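You operate a simulated robot arm through the tools that you are given. There is no shell and no other tool. Be economical: measure what you need, move in short steps, check, and stop when the job is done.

You run a simulated two-armed robot. Do the job below in one go: nothing can be reset, and whatever is moved stays where it is left.

## Task
Pick up the one-band lift peg from the low bench top with one hand, pass it to the other hand and put it on the shelf under the cork table.

Only the result counts: the job must be done as asked and must still hold three seconds after the hand-in. Knocking over, shifting, dropping, spilling or breaking anything else fails it.

## Robot
Two 7-joint arms with two-finger parallel grippers on one trunk, on a base that drives. Base frame: it is fixed to the floor where the robot stands at the start and does not move with it; the origin is under the middle of the robot, x ahead of it, y to its left, z up. Units: mm, rad, N and s.
The left shoulder is at the start at [70, 177, 920], the right one opposite. With the tool pointing down near the work surface each hand reaches from about 240 to 720 mm from the robot's upright axis, wherever it stands, measured 20 degrees to its own side. Places, roughly: one-band lift peg (3x3x11 cm) [500, 0, 600]; shelf under the cork table [1500, -1700, 400]. Payload 3.43 kg a hand.
The TCP of each hand is the grasp point between the finger pads, 30 mm short of the fingertips. In the tool frame z runs along the fingers and y along their closing line. Largest opening 94 mm; finger width 28, thickness 10; the body of the gripper, 50 by 96 mm, starts 55 mm behind the TCP.
Orientation is that of the tool frame in the base frame, as [roll, pitch, yaw] about the fixed x, y, z axes, in that order (R = Rz(yaw) Ry(pitch) Rx(roll)). With the fingers straight down and closing along the base's y, the tool's x points along the base's -x, its y along +y and its z along -z.

## Interface
- The arms move only by the tool drive_tool. It takes "left_increments", "right_increments" or both (then of equal length, played together; a hand with none holds still); each is a list of rows, each a list of 6 numbers: the shift along the tool's x, y, z in mm, then the turn, a rotation vector about the tool's x, y, z in rad. In form: [[dx, dy, dz, wx, wy, wz], ...]. A call has 1 to 12 rows; each row shifts and turns the commanded pose from where the row before left it, along the tool's axes as they then stand. "left_jaw" and "right_jaw" are, for a hand that has rows, the opening, from 0 (shut) to 1 (fully open), set as the call begins (left out, the last holds). Rows are played at 5 a second. More than 50 mm and 0.15 rad between two rows, or a gripper value outside its range, and nothing of the call is played. Where a pose cannot be reached the arm comes as near as it can. A force on the tool above 40 N (or 10 N above the force at the start of the call, whichever is more), or a blocked arm, ends the call early, and 0.2 s more pass. The fingers move at their own pace (about 153 mm/s each) and stop on an object; they squeeze with about 24 N. The grip force told is the motor's: it shows also when the fingers shut on nothing. Time passes only in rows, and 0.2 s behind the last, so rows that do not move let the fingers close. The reply holds the time, the measured pose of the TCP, the force on the tool along the base axes, the opening and the grip force, in the units named above and with some noise, with the torque about the TCP (base axes, N m) and any sound that the robot's microphone picked up, and new pictures: "pictures" is both (left out), scene, wrist or none (wrist: the cameras of the hands that moved).
- Cameras (640 x 400 px; columns grow to the right, rows downward): "scene" is now at [124, -1.8, 1212.4]; the picture's right is [-0.03, -1.00, 0.00], its down [-0.79, 0.02, -0.61] and it looks along [0.61, -0.02, -0.79] (base axes); focal length 267 px, centre (320, 200). "left" rides on the left gripper at [76, -14, -102] in its tool frame; the picture's right is [0.18, 0.98, 0.00], its down [-0.75, 0.14, -0.64] and it looks along [-0.63, 0.12, 0.77] (tool axes); focal length 243 px, centre (320, 200). "right" rides on the right gripper at [76, 14, -102] in its tool frame; the picture's right is [-0.18, 0.98, 0.00], its down [-0.75, -0.14, -0.64] and it looks along [-0.63, -0.12, 0.77] (tool axes); focal length 243 px, centre (320, 200). There is no depth. A picture from a camera that has moved, and an enlarged one, comes with that camera's place and axes in the base frame and with its lens.
- move_column(by): slides the trunk up (or, below 0, down) by that many mm; the arms and the scene camera ride with it, the base frame stays. It gives what a move gives, with no picture.
- steer(legs): drives the robot by 1 to 6 legs, each [ahead, turn to the left] in mm and rad, along the robot's own axes; the way and the turn of a leg run together, so that a leg with both is an arc; at most 1500 mm and 3.142 rad a leg. The arms and the cameras ride along, it lands a little off, and it stops where it bumps. It gives what a move gives, and a new picture of the scene camera.
- turn_head(pan, tilt): turns the head with the scene camera to pan (to the left, within 1.501 rad either way) and tilt (down, from -0.506 to 1.204), counted from straight ahead of the robot. It gives what a move gives, and a new picture of the scene camera.
- enlarge(camera, box): a new picture of the part [left, top, right, bottom] of that camera's present view, enlarged. It takes no simulated time.
- job_done(): hands the job in; it is judged then, once.

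Go step by step. Nothing tells you exact positions but the pictures and the camera data: compare them with the known pose of the tool, close in by small moves and look again before you grip or let go. The budget is 120 turns and 260 pictures, counting those below and the enlarged ones. Unless the task says otherwise, let go and move clear before handing in, and close with one line.

The tools are called after ">>>" as a command line: name --argument value ..., lists and objects as JSON in quotes. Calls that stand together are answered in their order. drive_tool: Moves the arms, as the interface text tells. Its arguments: {"type":"object","properties":{"left_increments":{"type":"array","items":{"type":"array","items":{"type":"number"}}},"left_jaw":{"type":"number"},"right_increments":{"type":"array","items":{"type":"array","items":{"type":"number"}}},"right_jaw":{"type":"number"},"pictures":{"type":"string","enum":["both","scene","wrist","none"]}},"required":[]} The other tools are called the same way: move_column (by) slides the trunk up or down; steer (legs) drives the base; turn_head (pan, tilt) turns the head that bears the scene camera; enlarge (camera, box) takes an enlarged picture of a part of a camera's view; job_done () hands the job in.

At the start:

```text
t: 0.0
left_eef_pos: [524.4, 278.8, 870.5]
left_tool_rot: [3.14, 0.001, 3.141]
left_force: [-0.1, 0.6, 0.8]
left_ft_torque: [0.0, 0.0, -0.01]
left_finger_gap: 94.0
left_gripper_force: 0.0
right_eef_pos: [377.2, -195.1, 864.4]
right_tool_rot: [3.141, 0.0, 3.141]
right_force: [0.2, 0.5, 0.3]
right_ft_torque: [0.02, 0.05, 0.0]
right_finger_gap: 93.8
right_gripper_force: 0.1
trunk travel left (down, up): [-500.0, 340.0]
robot x, y, heading: [2.3, -2.3, -0.002]
head pan, tilt: [-0.03, 0.913]
```

scene: 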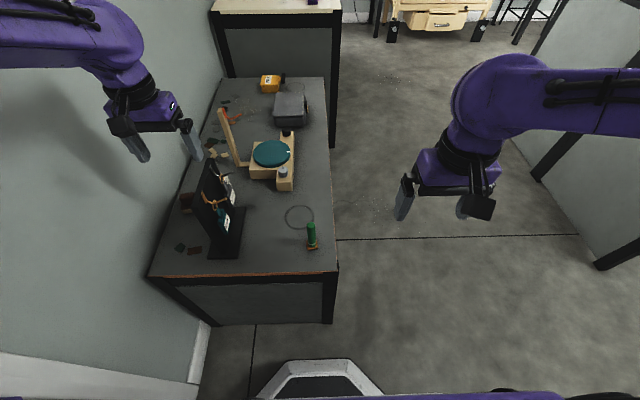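
right: 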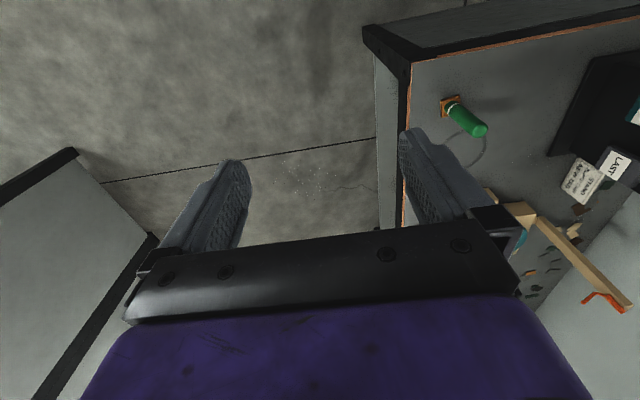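
left: 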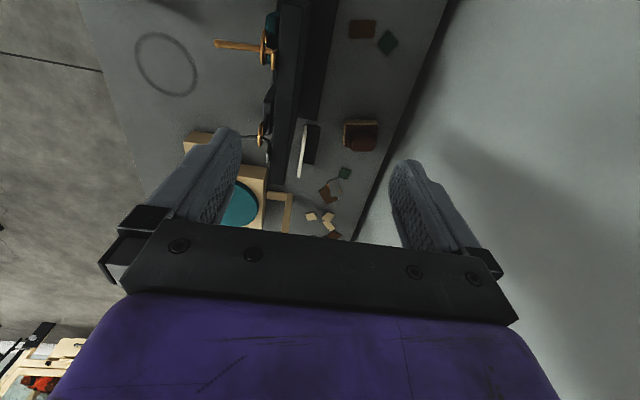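

I see the low bench ahead with a green upright peg near its near right edge, and a stand with tagged items. I'll enlarge to identify the one-band lift peg.

>>> enlarge --camera "scene" --box '[260, 190, 360, 270]'

>>> enlarge --camera "scene" --box '[160, 60, 340, 280]'

>>> enlarge --camera "right" --box '[400, 40, 640, 240]'

```text
5.00 times, centred on (310, 230) of scene
camera zoom: at [124.0, -1.8, 1212.4], right [-0.03, -1.0, 0.0], down [-0.79, 0.02, -0.61], along [0.61, -0.02, -0.79], focal length 1337 px, centre (370, 50)
```

zoom: 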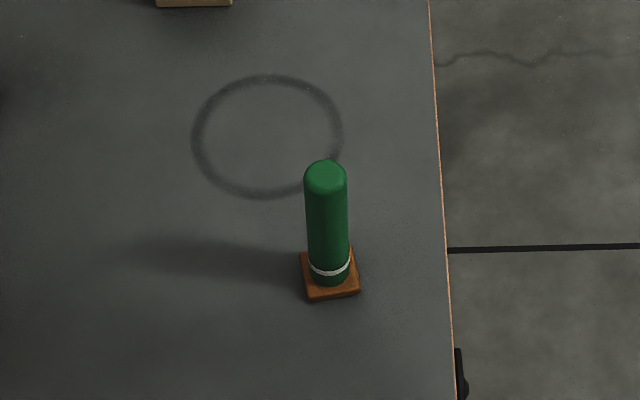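

```text
1.82 times, centred on (250, 170) of scene
camera zoom: at [124.0, -1.8, 1212.4], right [-0.03, -1.0, 0.0], down [-0.79, 0.02, -0.61], along [0.61, -0.02, -0.79], focal length 486 px, centre (447, 254)
```

zoom: 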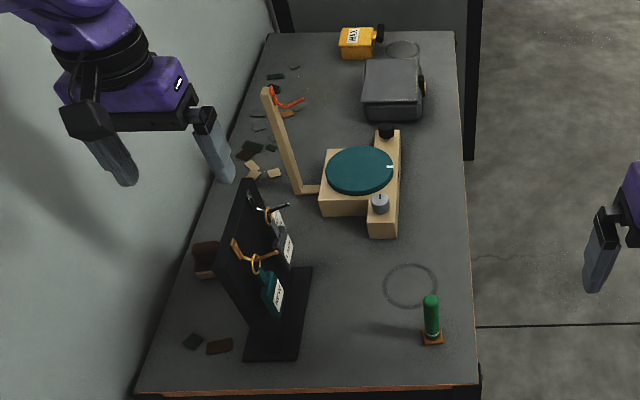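

```text
2.00 times, centred on (520, 140) of right
camera zoom: at [299.6, -181.6, 969.6], right [0.18, 0.98, 0.0], down [0.75, -0.14, 0.64], along [0.63, -0.12, -0.77], focal length 485 px, centre (-80, 320)
```

zoom: 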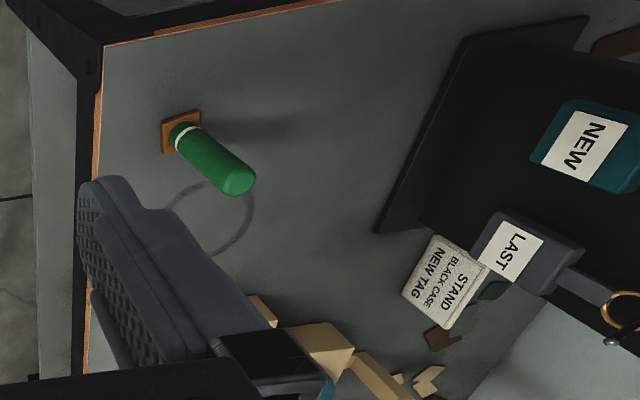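

The green peg with a single white band stands at about (474, 8), its top at about z=660. Before grasping I'll look toward the cork table on the right to plan the shelf approach.

>>> turn_head --pan -0.85 --tilt 0.35

```text
t: 1.1
left_eef_pos: [523.9, 278.1, 869.7]
left_tool_rot: [-3.141, 0.002, -3.142]
left_force: [0.5, 0.0, 0.4]
left_ft_torque: [-0.01, -0.02, 0.0]
left_finger_gap: 93.9
left_gripper_force: 0.0
right_eef_pos: [376.8, -195.0, 866.0]
right_tool_rot: [3.141, 0.0, -3.14]
right_force: [-0.6, 0.0, -0.6]
right_ft_torque: [-0.01, 0.01, 0.0]
right_finger_gap: 94.0
right_gripper_force: 0.1
trunk travel left (down, up): [-500.0, 340.0]
robot x, y, heading: [-1.3, -0.5, -0.001]
head pan, tilt: [-0.85, 0.351]
camera scene: at [110.8, -69.4, 1260.8], right [-0.75, -0.66, 0.0], down [-0.23, 0.26, -0.94], along [0.62, -0.7, -0.34], focal length 267 px, centre (320, 200)
```

scene: 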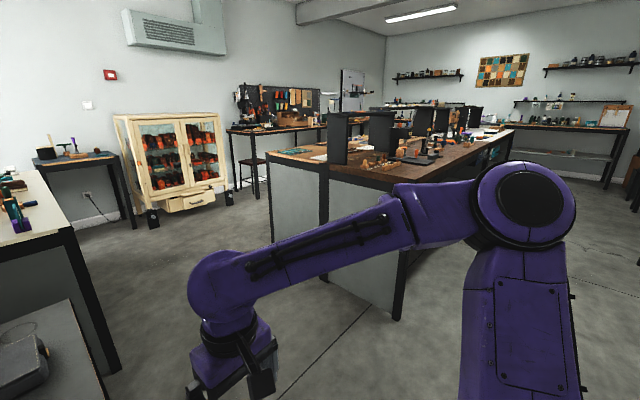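

The target direction falls on the brown-topped bench cluster; I'll zoom in to find which is the cork table.

>>> enlarge --camera "scene" --box '[220, 80, 540, 330]'

>>> turn_head --pan -1.4 --tilt 0.35

>>> turn_head --pan -0.2 --tilt 0.3

```text
1.60 times, centred on (380, 205) of scene
camera zoom: at [110.8, -69.4, 1260.8], right [-0.75, -0.66, 0.0], down [-0.23, 0.26, -0.94], along [0.62, -0.7, -0.34], focal length 428 px, centre (224, 192)
```

zoom: 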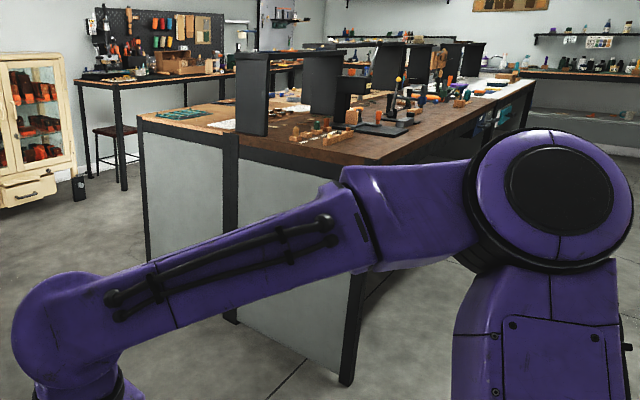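

```text
t: 2.1
left_eef_pos: [523.9, 277.9, 868.7]
left_tool_rot: [3.141, 0.0, 3.141]
left_force: [0.3, 0.1, 0.2]
left_ft_torque: [-0.02, 0.01, 0.0]
left_finger_gap: 93.9
left_gripper_force: 0.0
right_eef_pos: [375.9, -194.8, 865.9]
right_tool_rot: [3.141, 0.001, -3.14]
right_force: [0.6, -0.5, -0.4]
right_ft_torque: [-0.02, 0.01, -0.02]
right_finger_gap: 94.1
right_gripper_force: 0.0
trunk travel left (down, up): [-500.0, 340.0]
robot x, y, heading: [0.6, -2.5, 0.0]
head pan, tilt: [-1.4, 0.351]
camera scene: at [65.2, -91.3, 1260.9], right [-0.99, -0.17, 0.0], down [-0.06, 0.34, -0.94], along [0.16, -0.93, -0.34], focal length 267 px, centre (320, 200)
```

scene: 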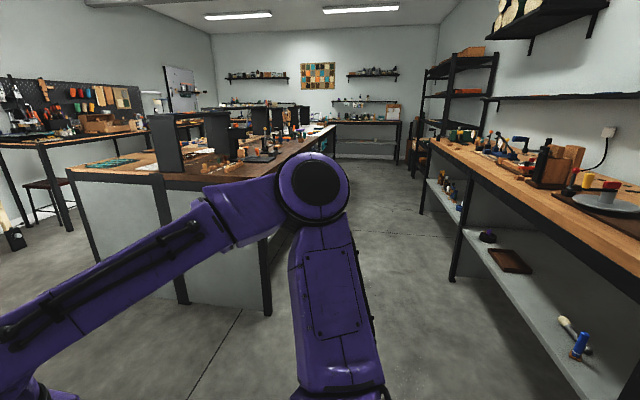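

```text
t: 3.5
left_eef_pos: [525.1, 277.8, 871.1]
left_tool_rot: [-3.141, 0.0, -3.141]
left_force: [0.0, -0.4, -0.1]
left_ft_torque: [-0.02, -0.01, 0.02]
left_finger_gap: 94.1
left_gripper_force: 0.1
right_eef_pos: [376.4, -194.4, 865.9]
right_tool_rot: [-3.141, -0.002, -3.137]
right_force: [-0.2, 0.6, 0.5]
right_ft_torque: [-0.01, 0.02, -0.05]
right_finger_gap: 94.0
right_gripper_force: 0.1
trunk travel left (down, up): [-500.0, 340.0]
robot x, y, heading: [2.1, -0.2, 0.001]
head pan, tilt: [-0.201, 0.3]
camera scene: at [140.7, -18.2, 1265.6], right [-0.2, -0.98, 0.0], down [-0.29, 0.06, -0.96], along [0.94, -0.19, -0.3], focal length 267 px, centre (320, 200)
```

scene: 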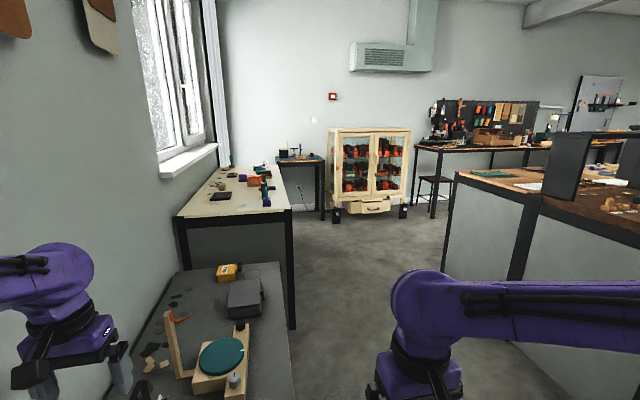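

The island's lighter cork half is at x≈1200–1750, y<-1345, so its shelf opens on the far side (x≈1757). First I'll bring the left hand over the peg, staying high until clear of the stand.

>>> turn_head --pan -0.03 --tilt 0.913

>>> drive_tool --left_increments '[[8, -45, 0, 0, 0, 0], [8, -45, 0, 0, 0, 0], [8, -45, 0, 0, 0, 0], [8, -45, 0, 0, 0, 0], [9, -45, 0, 0, 0, 0], [9, -45, 0, 0, 0, 0], [0, 0, 40, 0, 0, 0], [0, 0, 40, 0, 0, 0], [0, 0, 0, 0, 0, 0]]' --left_jaw 1

```text
t: 4.5
left_eef_pos: [524.9, 278.1, 870.1]
left_tool_rot: [3.141, -0.001, 3.141]
left_force: [0.3, 0.2, 0.0]
left_ft_torque: [-0.04, 0.04, -0.01]
left_finger_gap: 94.1
left_gripper_force: 0.1
right_eef_pos: [375.7, -195.4, 867.9]
right_tool_rot: [3.141, -0.002, -3.14]
right_force: [0.7, -0.3, -0.8]
right_ft_torque: [0.0, 0.02, 0.0]
right_finger_gap: 93.7
right_gripper_force: 0.0
trunk travel left (down, up): [-500.0, 340.0]
robot x, y, heading: [-2.1, 2.5, -0.001]
head pan, tilt: [-0.03, 0.913]
camera scene: at [124.1, -1.8, 1212.5], right [-0.03, -1.0, 0.0], down [-0.79, 0.02, -0.61], along [0.61, -0.02, -0.79], focal length 267 px, centre (320, 200)
```

scene: 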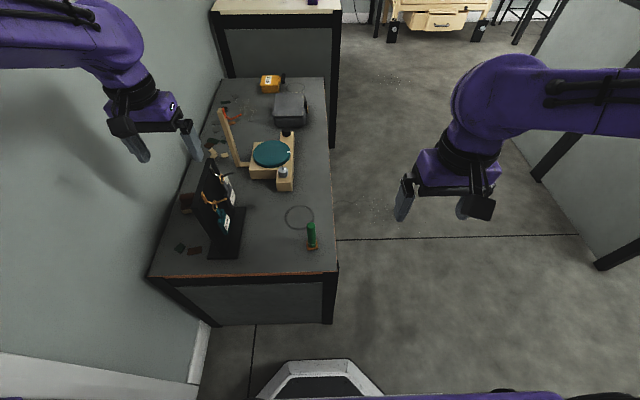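

```text
t: 6.5
left_eef_pos: [475.2, 9.1, 788.5]
left_tool_rot: [-3.141, 0.002, 3.141]
left_force: [0.5, 0.1, -0.3]
left_ft_torque: [0.02, 0.01, -0.02]
left_finger_gap: 93.9
left_gripper_force: 0.1
right_eef_pos: [376.4, -194.5, 866.2]
right_tool_rot: [3.141, 0.001, -3.14]
right_force: [-0.5, -0.4, -0.6]
right_ft_torque: [-0.04, 0.02, 0.0]
right_finger_gap: 94.3
right_gripper_force: 0.1
trunk travel left (down, up): [-500.0, 340.0]
robot x, y, heading: [-0.3, 0.8, -0.001]
head pan, tilt: [-0.03, 0.913]
camera scene: at [123.6, -1.5, 1212.5], right [-0.03, -1.0, 0.0], down [-0.79, 0.02, -0.61], along [0.61, -0.02, -0.79], focal length 267 px, centre (320, 200)
camera left: at [398.8, -4.4, 890.5], right [-0.18, 0.98, 0.0], down [0.75, 0.14, 0.64], along [0.63, 0.12, -0.77], focal length 243 px, centre (320, 200)
```

scene: 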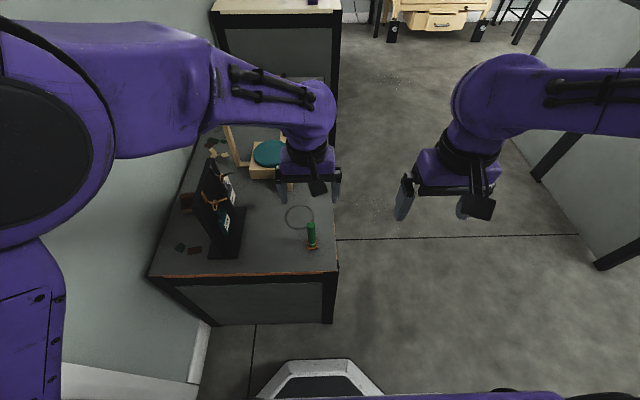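
left: 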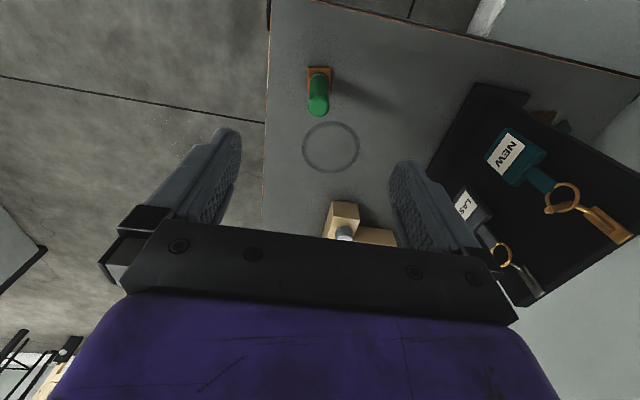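

Both cameras agree on the peg at (475, 9). I'll descend to grip just the top part of it.

>>> drive_tool --left_increments '[[0, 0, 40, 0, 0, 0], [0, 0, 40, 0, 0, 0], [0, 0, 30, 0, 0, 0], [0, 0, 0, 0, 0, 0]]'

>>> enlarge --camera "scene" --box '[260, 170, 380, 270]'

```text
t: 7.5
left_eef_pos: [485.0, 13.3, 691.2]
left_tool_rot: [-3.092, 0.0, -3.102]
left_force: [0.1, 0.8, 1.2]
left_ft_torque: [-0.02, 0.05, -0.01]
left_finger_gap: 93.7
left_gripper_force: 0.0
right_eef_pos: [375.4, -195.0, 866.0]
right_tool_rot: [-3.141, 0.0, -3.14]
right_force: [0.4, -0.3, -0.3]
right_ft_torque: [0.01, -0.02, -0.01]
right_finger_gap: 94.0
right_gripper_force: 0.0
trunk travel left (down, up): [-500.0, 340.0]
robot x, y, heading: [-2.0, 0.6, -0.003]
head pan, tilt: [-0.03, 0.913]
camera scene: at [123.6, -1.8, 1212.5], right [-0.03, -1.0, 0.0], down [-0.79, 0.02, -0.61], along [0.61, -0.02, -0.79], focal length 267 px, centre (320, 200)
camera left: at [408.6, 1.1, 792.7], right [-0.22, 0.97, -0.05], down [0.75, 0.2, 0.64], along [0.63, 0.11, -0.77], focal length 243 px, centre (320, 200)
```

scene: 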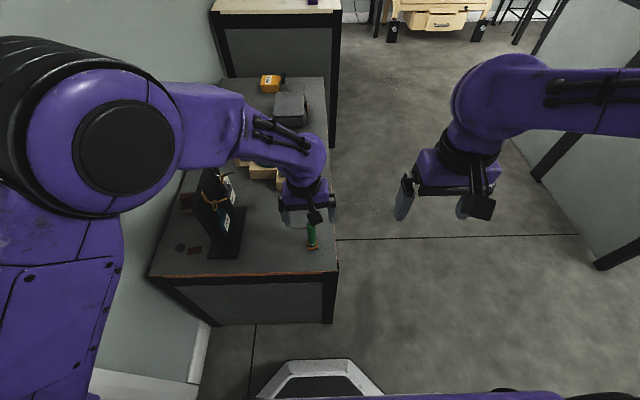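
left: 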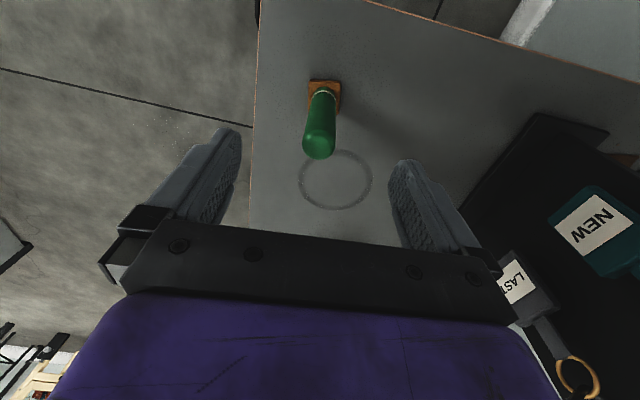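

```text
4.00 times, centred on (320, 220) of scene
camera zoom: at [123.6, -1.8, 1212.5], right [-0.03, -1.0, 0.0], down [-0.79, 0.02, -0.61], along [0.61, -0.02, -0.79], focal length 1069 px, centre (320, 120)
```

zoom: 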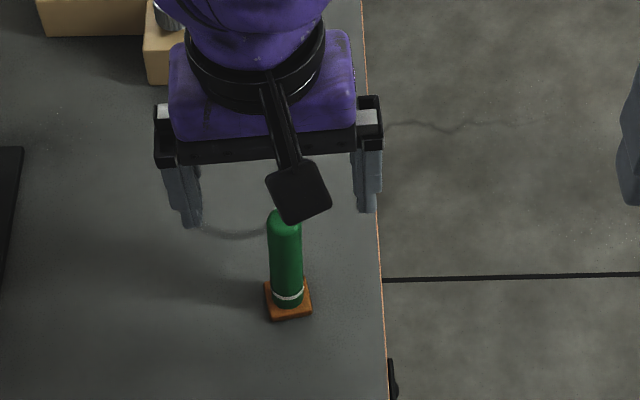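

The arm settled slightly off its command; I'll check whether it was only lagging.

>>> drive_tool --left_increments '[[0, 0, 0, 0, 0, 0], [0, 0, 0, 0, 0, 0], [0, 0, 0, 0, 0, 0]]' --pictures "none"

```text
t: 8.3
left_eef_pos: [482.7, 16.3, 688.0]
left_tool_rot: [-3.098, -0.003, -3.101]
left_force: [0.5, 0.7, 0.2]
left_ft_torque: [-0.01, 0.0, 0.01]
left_finger_gap: 94.3
left_gripper_force: 0.0
right_eef_pos: [375.6, -193.8, 866.0]
right_tool_rot: [3.141, -0.001, -3.139]
right_force: [0.6, -0.2, -0.1]
right_ft_torque: [-0.01, -0.02, -0.02]
right_finger_gap: 93.9
right_gripper_force: 0.0
trunk travel left (down, up): [-500.0, 340.0]
robot x, y, heading: [-1.3, -2.2, -0.004]
head pan, tilt: [-0.03, 0.913]
```

It is a joint limit with the left arm crossing the midline. I'll raise, turn the base right by 0.35 rad so the peg sits on the left arm's side, then re-approach.

>>> drive_tool --left_increments '[[0, 0, -40, 0, 0, 0], [0, 0, -40, 0, 0, 0], [0, 0, -40, 0, 0, 0]]' --pictures "none"

>>> steer --legs '[[0, -0.35]]'

```text
t: 9.1
left_eef_pos: [474.2, 5.9, 798.4]
left_tool_rot: [3.139, 0.002, 3.139]
left_force: [0.4, -0.8, 0.4]
left_ft_torque: [0.02, 0.02, -0.03]
left_finger_gap: 94.2
left_gripper_force: 0.2
right_eef_pos: [376.2, -194.3, 865.6]
right_tool_rot: [3.141, 0.001, -3.141]
right_force: [1.2, 0.3, 0.1]
right_ft_torque: [-0.01, 0.02, -0.03]
right_finger_gap: 94.0
right_gripper_force: 0.0
trunk travel left (down, up): [-500.0, 340.0]
robot x, y, heading: [0.6, 2.5, 0.002]
head pan, tilt: [-0.03, 0.913]
```

```text
t: 10.6
left_eef_pos: [448.2, -156.4, 800.1]
left_tool_rot: [-3.14, 0.002, 2.79]
left_force: [-0.5, -0.6, 0.4]
left_ft_torque: [-0.01, -0.02, 0.03]
left_finger_gap: 93.9
left_gripper_force: 0.0
right_eef_pos: [287.5, -312.5, 865.4]
right_tool_rot: [3.141, 0.001, 2.792]
right_force: [0.2, -0.8, 0.1]
right_ft_torque: [0.01, 0.04, -0.01]
right_finger_gap: 94.0
right_gripper_force: 0.0
trunk travel left (down, up): [-500.0, 340.0]
robot x, y, heading: [0.7, 0.3, -0.35]
head pan, tilt: [-0.03, 0.913]
camera scene: at [115.4, -44.9, 1212.4], right [-0.37, -0.93, 0.0], down [-0.73, 0.29, -0.61], along [0.57, -0.23, -0.79], focal length 267 px, centre (320, 200)
```

scene: 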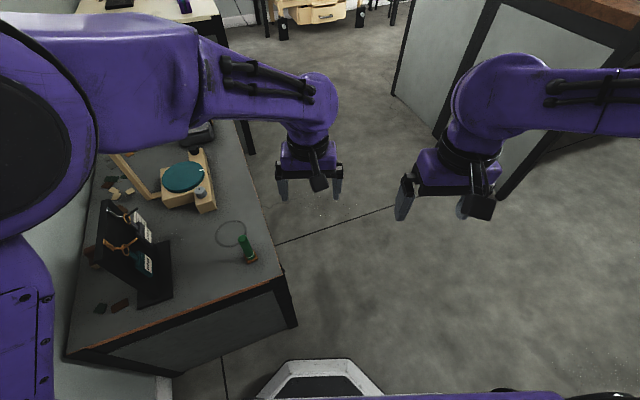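

Now I move the left hand back over the peg in the turned frame and lower to just above gripping height.

>>> drive_tool --left_increments '[[8, 41, 0, 0, 0, 0], [8, 41, 0, 0, 0, 0], [8, 41, 0, 0, 0, 0], [7.4, 41, 0, 0, 0, 0], [0, 0, 36, 0, 0, 0], [0, 0, 36, 0, 0, 0], [0, 0, 30, 0, 0, 0], [0, 0, 0, 0, 0, 0]]'

```text
t: 12.4
left_eef_pos: [474.7, 8.3, 699.5]
left_tool_rot: [-3.142, 0.004, 2.792]
left_force: [-0.7, 0.5, 0.3]
left_ft_torque: [0.0, 0.02, -0.01]
left_finger_gap: 94.2
left_gripper_force: 0.0
right_eef_pos: [286.9, -312.3, 867.0]
right_tool_rot: [-3.141, 0.002, 2.793]
right_force: [0.3, 1.0, -0.7]
right_ft_torque: [0.02, 0.02, 0.0]
right_finger_gap: 94.0
right_gripper_force: 0.1
trunk travel left (down, up): [-500.0, 340.0]
robot x, y, heading: [1.5, -1.3, -0.35]
head pan, tilt: [-0.03, 0.913]
camera scene: at [115.2, -44.2, 1212.5], right [-0.37, -0.93, 0.0], down [-0.73, 0.29, -0.61], along [0.57, -0.23, -0.79], focal length 267 px, centre (320, 200)
camera left: at [398.7, 20.8, 799.8], right [0.16, 0.99, 0.0], down [0.76, -0.13, 0.64], along [0.63, -0.11, -0.77], focal length 243 px, centre (320, 200)
```

scene: 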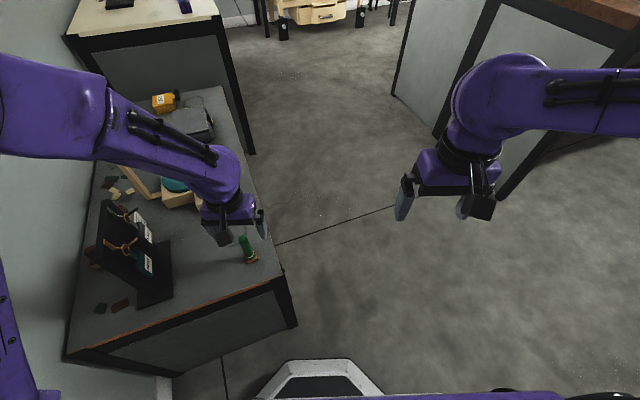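
left: 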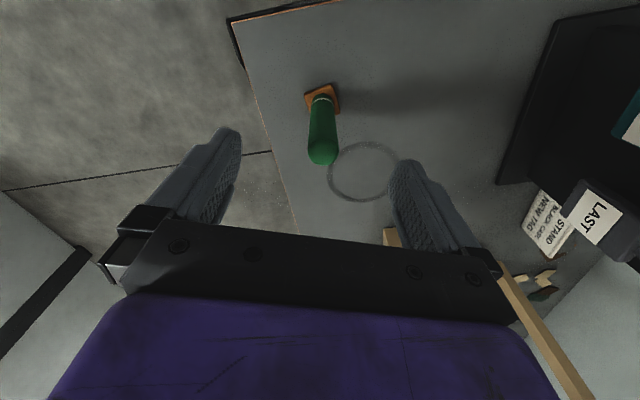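

Alignment holds; lowering 42 mm and closing.

>>> drive_tool --left_increments '[[0, 0, 22, 0, 0, 0], [0, 0, 20, 0, 0, 0], [0, 0, 0, 0, 0, 0]]' --pictures "wrist"

>>> enlarge --camera "scene" --box '[190, 180, 310, 280]'

```text
t: 13.2
left_eef_pos: [476.7, 8.6, 656.7]
left_tool_rot: [-3.141, 0.001, 2.791]
left_force: [0.1, 0.1, 0.5]
left_ft_torque: [0.0, 0.01, 0.0]
left_finger_gap: 94.0
left_gripper_force: 0.1
right_eef_pos: [285.7, -311.9, 865.9]
right_tool_rot: [-3.141, 0.002, 2.793]
right_force: [-0.2, -1.3, -0.3]
right_ft_torque: [0.01, -0.02, 0.05]
right_finger_gap: 93.9
right_gripper_force: 0.1
trunk travel left (down, up): [-500.0, 340.0]
robot x, y, heading: [-3.1, 1.9, -0.354]
head pan, tilt: [-0.03, 0.913]
camera left: at [399.8, 20.6, 758.1], right [0.16, 0.99, 0.0], down [0.76, -0.13, 0.64], along [0.63, -0.11, -0.77], focal length 243 px, centre (320, 200)
```

left: 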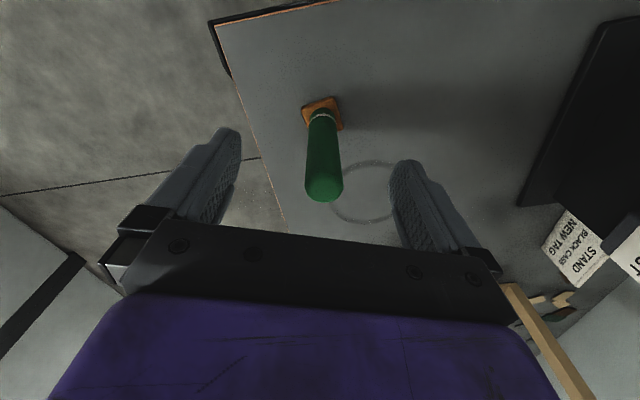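

```text
4.00 times, centred on (250, 230) of scene
camera zoom: at [115.5, -44.4, 1212.4], right [-0.37, -0.93, 0.0], down [-0.73, 0.29, -0.61], along [0.57, -0.23, -0.79], focal length 1069 px, centre (600, 80)
```

zoom: 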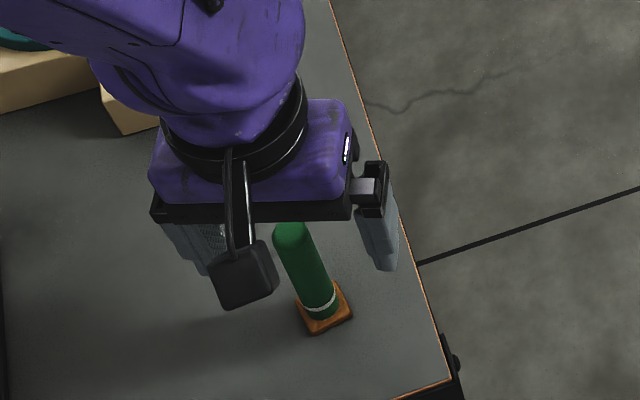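

The peg top sits right at the TCP between the pads. Closing.

>>> drive_tool --left_increments '[[0, 0, 0, 0, 0, 0], [0, 0, 0, 0, 0, 0], [0, 0, 0, 0, 0, 0], [0, 0, 0, 0, 0, 0]]' --left_jaw 0 --pictures "wrist"

```text
t: 14.2
left_eef_pos: [475.1, 8.1, 656.9]
left_tool_rot: [-3.142, 0.002, 2.791]
left_force: [0.7, -0.1, 1.4]
left_ft_torque: [0.06, -0.02, 0.02]
left_finger_gap: 21.8
left_gripper_force: 24.3
right_eef_pos: [286.8, -312.2, 866.2]
right_tool_rot: [-3.141, 0.001, 2.792]
right_force: [0.1, -0.4, -0.1]
right_ft_torque: [0.04, 0.01, 0.03]
right_finger_gap: 94.1
right_gripper_force: 0.0
trunk travel left (down, up): [-500.0, 340.0]
robot x, y, heading: [-1.9, 1.0, -0.352]
head pan, tilt: [-0.03, 0.913]
camera left: at [399.9, 20.5, 758.2], right [0.16, 0.99, 0.0], down [0.76, -0.13, 0.64], along [0.63, -0.11, -0.77], focal length 243 px, centre (320, 200)
```

left: 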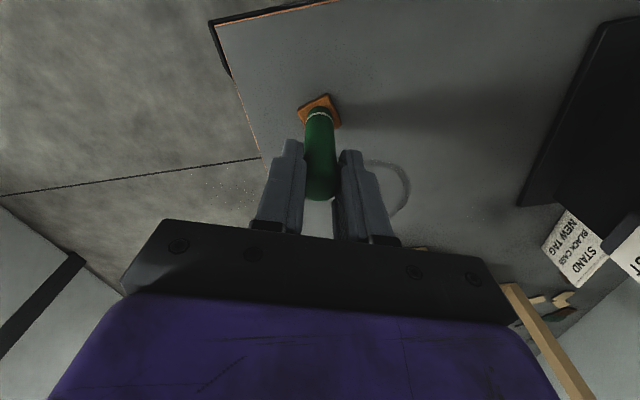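

Gripped (22 mm gap, 24 N). Lifting straight up.

>>> drive_tool --left_increments '[[0, 0, -25, 0, 0, 0], [0, 0, -35, 0, 0, 0], [0, 0, -40, 0, 0, 0], [0, 0, -40, 0, 0, 0], [0, 0, -40, 0, 0, 0], [0, 0, 0, 0, 0, 0]]'

```text
t: 15.6
left_eef_pos: [475.7, 10.6, 834.7]
left_tool_rot: [-3.141, 0.0, 2.79]
left_force: [0.0, -0.1, -0.4]
left_ft_torque: [-0.02, 0.01, 0.0]
left_finger_gap: 21.3
left_gripper_force: 23.6
right_eef_pos: [287.5, -312.8, 865.8]
right_tool_rot: [3.141, 0.0, 2.792]
right_force: [0.9, -0.6, 0.0]
right_ft_torque: [-0.02, 0.01, 0.05]
right_finger_gap: 94.2
right_gripper_force: 0.0
trunk travel left (down, up): [-500.0, 340.0]
robot x, y, heading: [-1.3, 0.4, -0.354]
head pan, tilt: [-0.03, 0.913]
camera scene: at [116.2, -44.6, 1212.3], right [-0.37, -0.93, 0.0], down [-0.74, 0.29, -0.61], along [0.57, -0.23, -0.79], focal length 267 px, centre (320, 200)
camera left: at [398.8, 22.6, 937.1], right [0.16, 0.99, 0.0], down [0.76, -0.13, 0.64], along [0.63, -0.11, -0.77], focal length 243 px, centre (320, 200)
```

scene: 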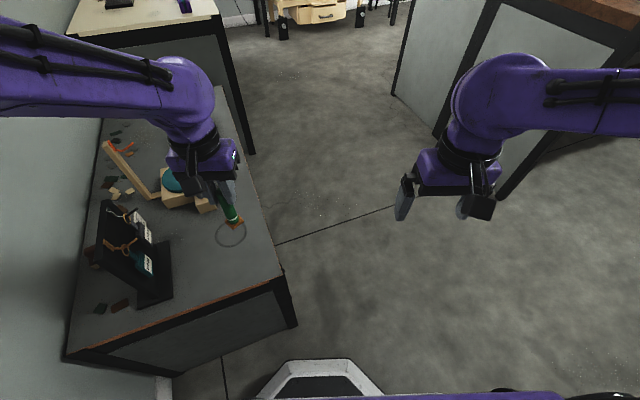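
left: 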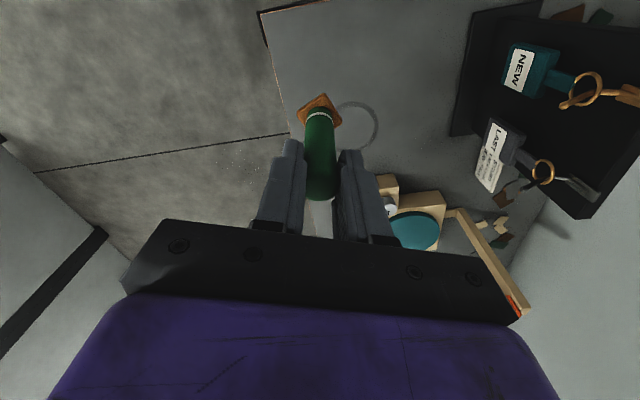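

The peg (with its wooden foot) is lifted. Now I bring the left hand out to the front centre and orient the right hand: yaw 45° left and fingers tilted up toward horizontal.

>>> drive_tool --left_increments '[[-18, -19, 0, 0, 0, 0], [-18, -19, 0, 0, 0, 0], [-18, -19, 0, 0, 0, 0], [-18, -19, 0, 0, 0, 0], [-18, -19, 0, 0, 0, 0], [-17, -19, 0, 0, 0, 0], [0, 0, 0, 0, 0, 0], [0, 0, 0, 0, 0, 0], [0, 0, 0, 0, 0, 0], [0, 0, 0, 0, 0, 0], [0, 0, 0, 0, 0, 0], [0, 0, 0, 0, 0, 0]]' --right_increments '[[0, 0, 0, 0, 0, -0.131], [0, 0, 0, 0, 0, -0.131], [0, 0, 0, 0, 0, -0.131], [0, 0, 0, 0, 0, -0.131], [0, 0, 0, 0, 0, -0.131], [0, 0, 0, 0, 0, -0.131], [0, 0, 0, 0, -0.15, 0], [0, 0, 0, 0, -0.15, 0], [0, 0, 0, 0, -0.15, 0], [0, 0, 0, 0, -0.15, 0], [0, 0, 0, 0, -0.15, 0], [0, 0, 0, 0, -0.15, 0]]' --left_jaw 0 --right_jaw 1

```text
t: 18.2
left_eef_pos: [536.9, -134.3, 835.3]
left_tool_rot: [3.14, -0.001, 2.791]
left_force: [-0.4, -1.2, -1.1]
left_ft_torque: [0.04, 0.01, -0.02]
left_finger_gap: 21.6
left_gripper_force: 24.4
right_eef_pos: [314.3, -331.4, 878.2]
right_tool_rot: [-3.141, 0.902, -2.704]
right_force: [0.2, 0.7, 0.6]
right_ft_torque: [0.01, 0.0, 0.03]
right_finger_gap: 94.0
right_gripper_force: 0.1
right hand out of reach, approached as far as the arm can: row 11, 12
trunk travel left (down, up): [-500.0, 340.0]
robot x, y, heading: [-0.3, 1.3, -0.35]
head pan, tilt: [-0.03, 0.913]
camera scene: at [115.4, -45.4, 1212.4], right [-0.37, -0.93, 0.0], down [-0.73, 0.29, -0.61], along [0.57, -0.23, -0.79], focal length 267 px, centre (320, 200)
camera right: at [192.4, -373.6, 883.4], right [-0.31, 0.94, 0.14], down [0.03, -0.14, 0.99], along [0.95, 0.31, 0.02], focal length 243 px, centre (320, 200)
camera left: at [461.0, -122.1, 937.6], right [0.16, 0.99, 0.0], down [0.76, -0.13, 0.64], along [0.63, -0.1, -0.77], focal length 243 px, centre (320, 200)
```

scene: 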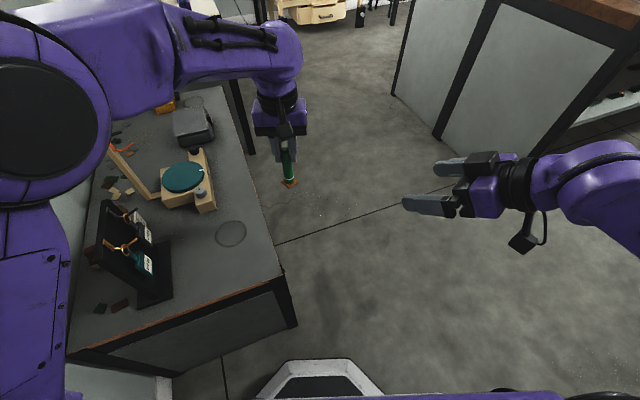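
right: 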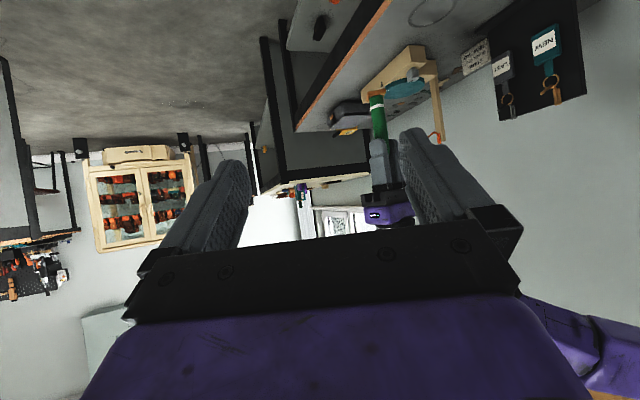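
left: 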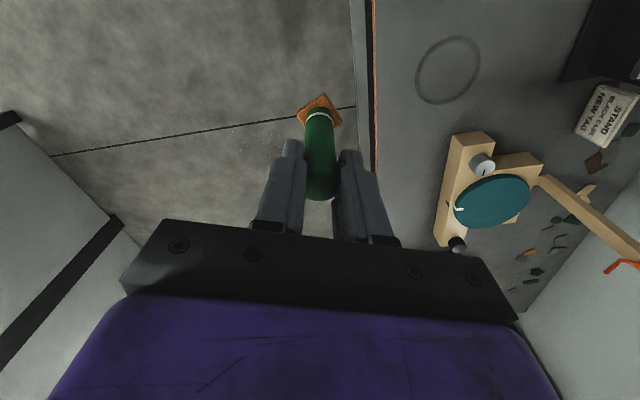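

The right hand is now yawed 45° and 38° below horizontal. To clear the left fingertips I'll bring its yaw closer to straight ahead while moving it forward a bit, then measure.

>>> drive_tool --right_increments '[[-4.7, 6.7, 38, 0, 0, 0], [-4.7, 6.7, 38, 0, 0, 0], [-4.7, 6.7, 38, 0, 0, 0], [0, 0, 0, 0.094, 0, 0.0744], [0, 0, 0, 0.094, 0, 0.0744], [0, 0, 0, 0.094, 0, 0.0744], [0, 0, 0, 0.094, 0, 0.0744], [0, 0, 0, 0.094, 0, 0.0744], [0, 0, 0, 0, -0.1, 0], [0, 0, 0, 0, 0, 0]]' --pictures "scene"

```text
t: 20.4
left_eef_pos: [537.4, -133.6, 835.9]
left_tool_rot: [3.14, 0.001, 2.79]
left_force: [0.3, -0.1, -0.1]
left_ft_torque: [0.01, 0.02, 0.01]
left_finger_gap: 21.0
left_gripper_force: 24.2
right_eef_pos: [395.3, -270.4, 818.8]
right_tool_rot: [-3.137, 1.001, 2.984]
right_force: [0.1, 0.5, -0.3]
right_ft_torque: [-0.01, 0.0, -0.04]
right_finger_gap: 94.1
right_gripper_force: 0.0
trunk travel left (down, up): [-500.0, 340.0]
robot x, y, heading: [-0.6, -1.9, -0.351]
head pan, tilt: [-0.03, 0.913]
camera scene: at [115.8, -44.1, 1212.4], right [-0.37, -0.93, 0.0], down [-0.73, 0.29, -0.61], along [0.57, -0.23, -0.79], focal length 267 px, centre (320, 200)
```

scene: 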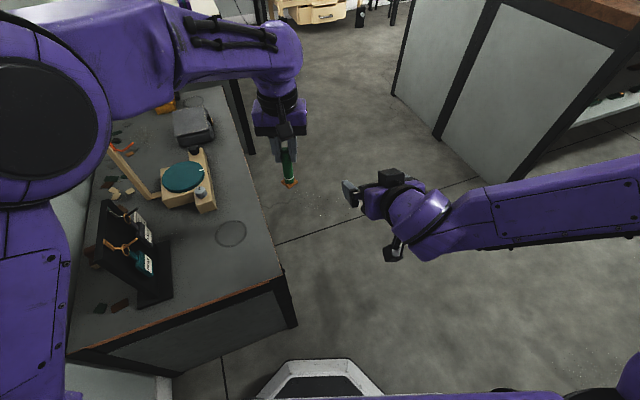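

Right hand reached the orientation. Moving to a point 110 mm short of the peg at grip height.

>>> drive_tool --right_increments '[[8.85, 39.3, 8, 0, 0, 0], [8.85, 39.3, 8, 0, 0, 0], [8.85, 39.3, 8, 0, 0, 0], [8.85, 39.3, 8, 0, 0, 0], [0, 0, 0, 0, 0, 0]]'

```text
t: 21.6
left_eef_pos: [537.5, -135.1, 835.0]
left_tool_rot: [3.138, -0.001, 2.792]
left_force: [0.5, 0.7, -0.1]
left_ft_torque: [-0.02, -0.01, -0.03]
left_finger_gap: 21.1
left_gripper_force: 23.6
right_eef_pos: [426.7, -117.3, 771.5]
right_tool_rot: [3.141, 1.0, 2.979]
right_force: [0.6, 0.2, -0.1]
right_ft_torque: [0.01, -0.01, 0.01]
right_finger_gap: 94.0
right_gripper_force: 0.0
trunk travel left (down, up): [-500.0, 340.0]
robot x, y, heading: [1.1, 3.9, -0.348]
head pan, tilt: [-0.03, 0.913]
camera scene: at [115.5, -45.6, 1212.4], right [-0.37, -0.93, 0.0], down [-0.73, 0.29, -0.61], along [0.57, -0.23, -0.79], focal length 267 px, centre (320, 200)
camera right: at [303.6, -84.0, 763.8], right [0.26, 0.95, 0.15], down [-0.15, -0.12, 0.98], along [0.95, -0.28, 0.12], focal length 243 px, centre (320, 200)
```

scene: 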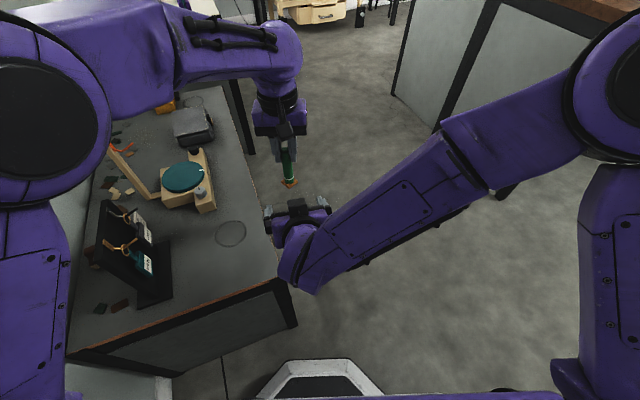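
right: 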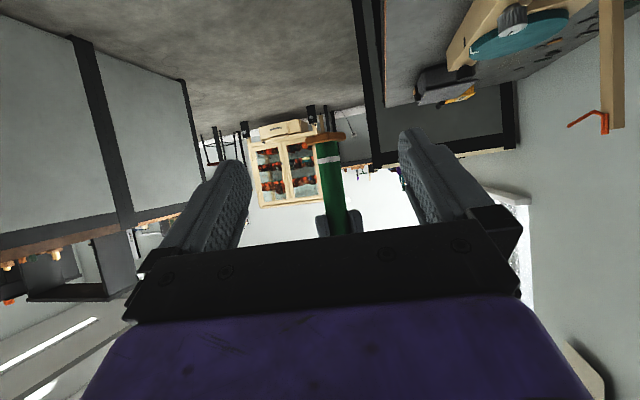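

The peg appears where predicted between the right fingers. Advancing horizontally onto it.

>>> drive_tool --right_increments '[[-20, 0.3, 31, 0, 0, 0], [-20, 0.3, 31, 0, 0, 0], [-10, 0.2, 16, 0, 0, 0], [-10, 0.2, 15.5, 0, 0, 0], [0, 0, 0, 0, 0, 0]]'

>>> enlarge --camera "scene" --box '[230, 90, 350, 220]'

```text
t: 22.8
left_eef_pos: [536.9, -133.9, 835.9]
left_tool_rot: [3.141, 0.002, 2.793]
left_force: [0.0, 0.1, -0.3]
left_ft_torque: [-0.03, 0.02, -0.01]
left_finger_gap: 21.2
left_gripper_force: 23.8
right_eef_pos: [537.3, -132.4, 769.5]
right_tool_rot: [-3.139, 1.001, 2.983]
right_force: [0.4, 1.1, -0.8]
right_ft_torque: [0.0, -0.03, -0.01]
right_finger_gap: 94.0
right_gripper_force: 0.1
trunk travel left (down, up): [-500.0, 340.0]
robot x, y, heading: [1.9, -0.7, -0.349]
head pan, tilt: [-0.03, 0.913]
camera scene: at [115.5, -44.5, 1212.4], right [-0.37, -0.93, 0.0], down [-0.73, 0.29, -0.61], along [0.57, -0.23, -0.79], focal length 267 px, centre (320, 200)
camera right: at [414.2, -99.7, 762.1], right [0.26, 0.95, 0.15], down [-0.15, -0.12, 0.98], along [0.95, -0.28, 0.12], focal length 243 px, centre (320, 200)
```

scene: 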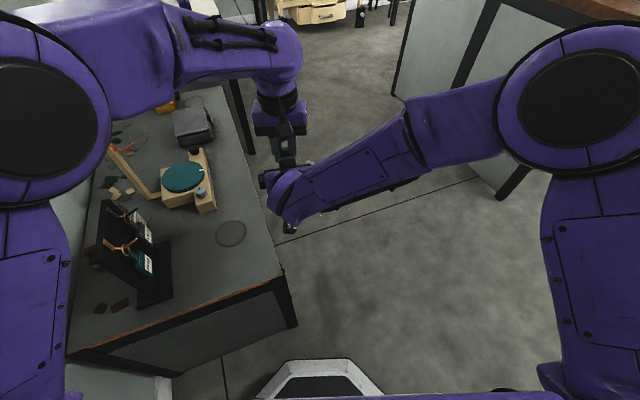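
right: 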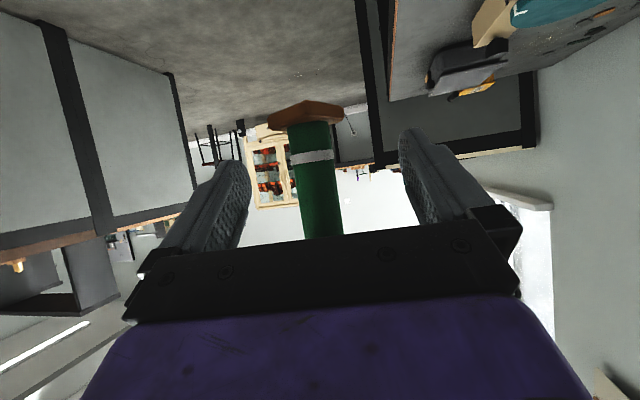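

```text
3.08 times, centred on (290, 155) of scene
camera zoom: at [115.5, -44.5, 1212.4], right [-0.37, -0.93, 0.0], down [-0.73, 0.29, -0.61], along [0.57, -0.23, -0.79], focal length 823 px, centre (412, 338)
```

zoom: 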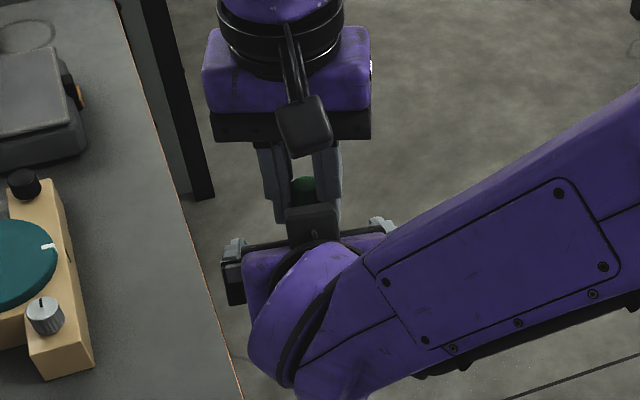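

The peg sits between the right pads. Closing the right hand while the left holds.

>>> drive_tool --right_increments '[[0, 0, 0, 0, 0, 0], [0, 0, 0, 0, 0, 0], [0, 0, 0, 0, 0, 0], [0, 0, 0, 0, 0, 0]]' --right_jaw 0 --pictures "wrist"

```text
t: 23.8
left_eef_pos: [538.4, -133.9, 835.6]
left_tool_rot: [3.14, 0.0, 2.79]
left_force: [0.2, 10.4, 2.1]
left_ft_torque: [0.55, 0.08, 0.13]
left_finger_gap: 21.4
left_gripper_force: 23.9
right_eef_pos: [539.3, -132.6, 770.8]
right_tool_rot: [-3.138, 0.999, 2.983]
right_force: [0.0, -9.4, -2.2]
right_ft_torque: [0.11, -0.04, -0.1]
right_finger_gap: 26.1
right_gripper_force: 23.7
trunk travel left (down, up): [-500.0, 340.0]
robot x, y, heading: [-0.7, -0.9, -0.356]
head pan, tilt: [-0.03, 0.913]
camera right: at [414.3, -100.2, 761.9], right [0.26, 0.95, 0.15], down [-0.15, -0.12, 0.98], along [0.95, -0.28, 0.12], focal length 243 px, centre (320, 200)
```

right: 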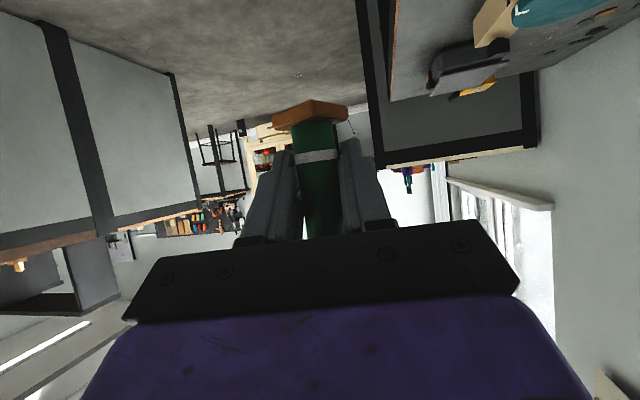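

Both hands grip the peg. Opening the left hand and raising it clear.

>>> drive_tool --left_increments '[[0, 0, 0, 0, 0, 0], [0, 0, 0, 0, 0, 0], [0, 0, 0, 0, 0, 0], [0, 0, -20, 0, 0, 0], [0, 0, -40, 0, 0, 0], [0, 0, -40, 0, 0, 0], [0, 0, 0, 0, 0, 0]]' --left_jaw 0.7

>>> enlarge --camera "right" --box '[200, 60, 440, 260]'

```text
t: 25.4
left_eef_pos: [536.0, -135.0, 934.9]
left_tool_rot: [3.141, 0.0, 2.791]
left_force: [0.6, 0.6, 0.6]
left_ft_torque: [0.02, 0.0, -0.03]
left_finger_gap: 65.8
left_gripper_force: 0.0
right_eef_pos: [537.5, -133.6, 769.4]
right_tool_rot: [-3.138, 0.999, 2.982]
right_force: [1.5, 0.4, 0.3]
right_ft_torque: [-0.02, -0.02, 0.03]
right_finger_gap: 26.1
right_gripper_force: 24.1
trunk travel left (down, up): [-500.0, 340.0]
robot x, y, heading: [0.7, 3.0, -0.353]
head pan, tilt: [-0.03, 0.913]
camera scene: at [116.1, -44.5, 1212.3], right [-0.37, -0.93, 0.0], down [-0.74, 0.29, -0.61], along [0.57, -0.23, -0.79], focal length 267 px, centre (320, 200)
camera left: at [459.7, -122.3, 1037.4], right [0.16, 0.99, 0.0], down [0.76, -0.13, 0.64], along [0.63, -0.11, -0.77], focal length 243 px, centre (320, 200)
```

scene: 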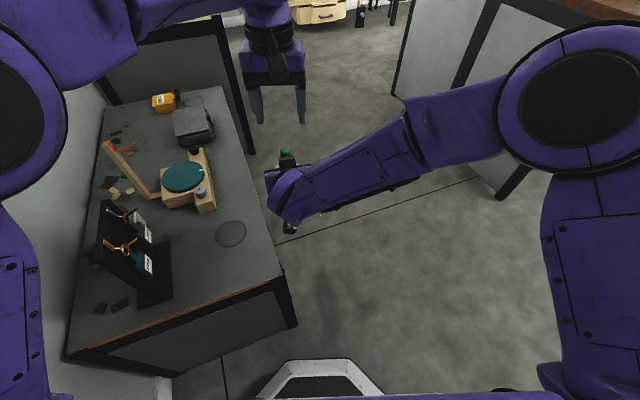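
left: 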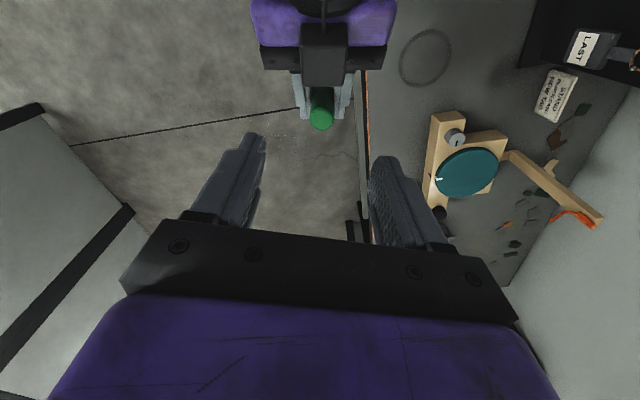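

```text
2.00 times, centred on (320, 160) of right
camera zoom: at [414.3, -99.8, 761.9], right [0.26, 0.95, 0.15], down [-0.15, -0.12, 0.98], along [0.95, -0.28, 0.12], focal length 485 px, centre (320, 280)
```

zoom: 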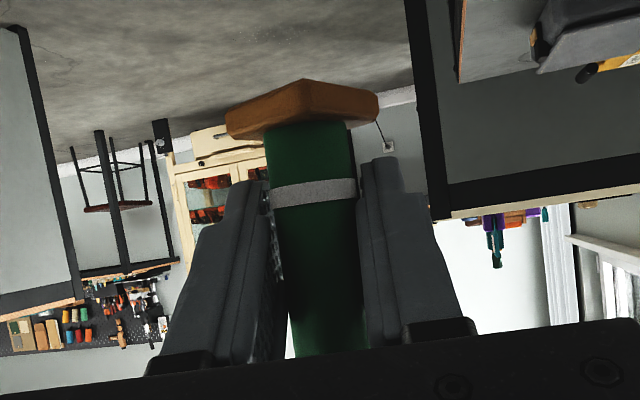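

The right hand holds the peg securely. Now I tuck both arms in for driving.

>>> drive_tool --left_increments '[[30, 26, 0, 0, 0, 0], [30, 26, 0, 0, 0, 0], [30, 26, 0, 0, 0, 0], [30, 26, 0, 0, 0, 0], [30, 26, 0, 0, 0, 0], [0, 0, 0, 0, 0, 0]]' --right_increments '[[10.6, -33, -27.7, 0, 0, 0], [10.6, -33, -27.7, 0, 0, 0], [10.6, -33, -27.7, 0, 0, 0], [10.6, -33, -27.7, 0, 0, 0], [10.6, -33, -27.7, 0, 0, 0], [0, 0, 0, 0, 0, 0]]' --right_jaw 0 --pictures "none"

>>> turn_head --pan -0.5 --tilt 0.6

```text
t: 26.8
left_eef_pos: [440.4, 39.0, 936.0]
left_tool_rot: [3.139, 0.003, 2.792]
left_force: [0.6, -0.7, -0.4]
left_ft_torque: [-0.01, 0.01, 0.0]
left_finger_gap: 65.9
left_gripper_force: 0.1
right_eef_pos: [392.0, -272.1, 799.4]
right_tool_rot: [-3.137, 1.0, 2.983]
right_force: [-0.1, -0.1, -0.8]
right_ft_torque: [-0.01, 0.01, 0.0]
right_finger_gap: 26.1
right_gripper_force: 23.7
right hand out of reach, approached as far as the arm can: row 5
trunk travel left (down, up): [-500.0, 340.0]
robot x, y, heading: [1.2, 3.2, -0.351]
head pan, tilt: [-0.03, 0.913]
```

```text
t: 27.7
left_eef_pos: [440.6, 38.4, 935.8]
left_tool_rot: [3.142, 0.0, 2.79]
left_force: [-0.3, 0.2, 1.1]
left_ft_torque: [0.01, -0.01, 0.0]
left_finger_gap: 65.9
left_gripper_force: 0.1
right_eef_pos: [391.7, -273.3, 799.0]
right_tool_rot: [-3.14, 1.001, 2.983]
right_force: [0.3, 0.5, -0.4]
right_ft_torque: [0.01, -0.02, 0.01]
right_finger_gap: 26.3
right_gripper_force: 23.7
trunk travel left (down, up): [-500.0, 340.0]
robot x, y, heading: [-0.4, -3.2, -0.349]
head pan, tilt: [-0.499, 0.6]
camera scene: at [104.7, -83.1, 1238.0], right [-0.75, -0.66, 0.0], down [-0.37, 0.42, -0.82], along [0.55, -0.62, -0.57], focal length 267 px, centre (320, 200)
```

scene: 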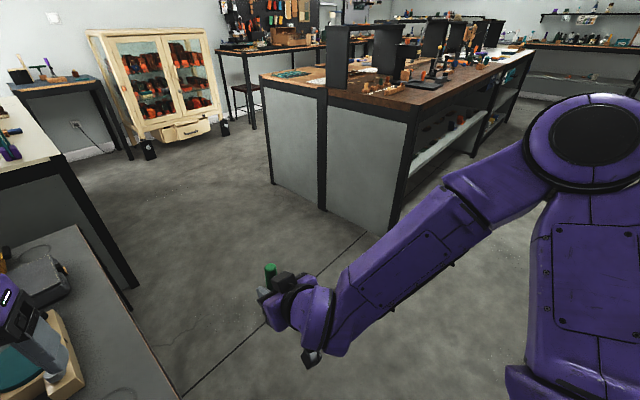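

Path plan: turn right away from the bench, go down into the corridor, then along it between the bench and island to the cork table's far side. Driving the first legs.

>>> steer --legs '[[0, -0.85], [700, 0], [0, 1.17]]'

```text
t: 36.7
left_eef_pos: [664.0, -462.5, 935.0]
left_tool_rot: [3.141, 0.003, -3.135]
left_force: [0.1, 0.3, 0.0]
left_ft_torque: [-0.02, 0.0, 0.02]
left_finger_gap: 65.9
left_gripper_force: 0.0
right_eef_pos: [726.4, -770.8, 799.0]
right_tool_rot: [-3.139, 1.0, -2.944]
right_force: [-0.6, 0.3, 0.4]
right_ft_torque: [0.01, 0.0, 0.01]
right_finger_gap: 25.7
right_gripper_force: 24.0
trunk travel left (down, up): [-500.0, 340.0]
robot x, y, heading: [264.3, -651.4, 0.005]
head pan, tilt: [-0.499, 0.6]
camera scene: at [391.1, -693.4, 1238.1], right [-0.47, -0.88, 0.0], down [-0.5, 0.27, -0.83], along [0.73, -0.39, -0.56], focal length 267 px, centre (320, 200)
```

scene: 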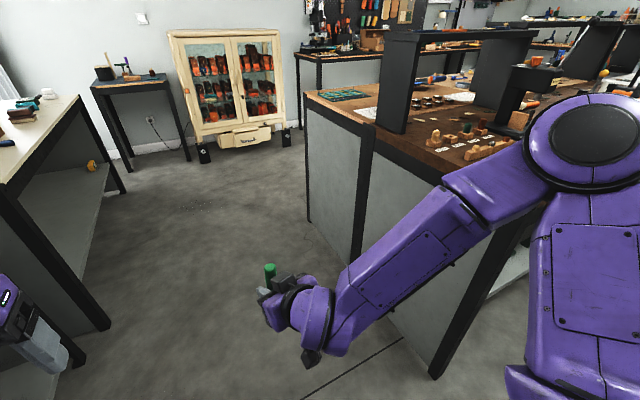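

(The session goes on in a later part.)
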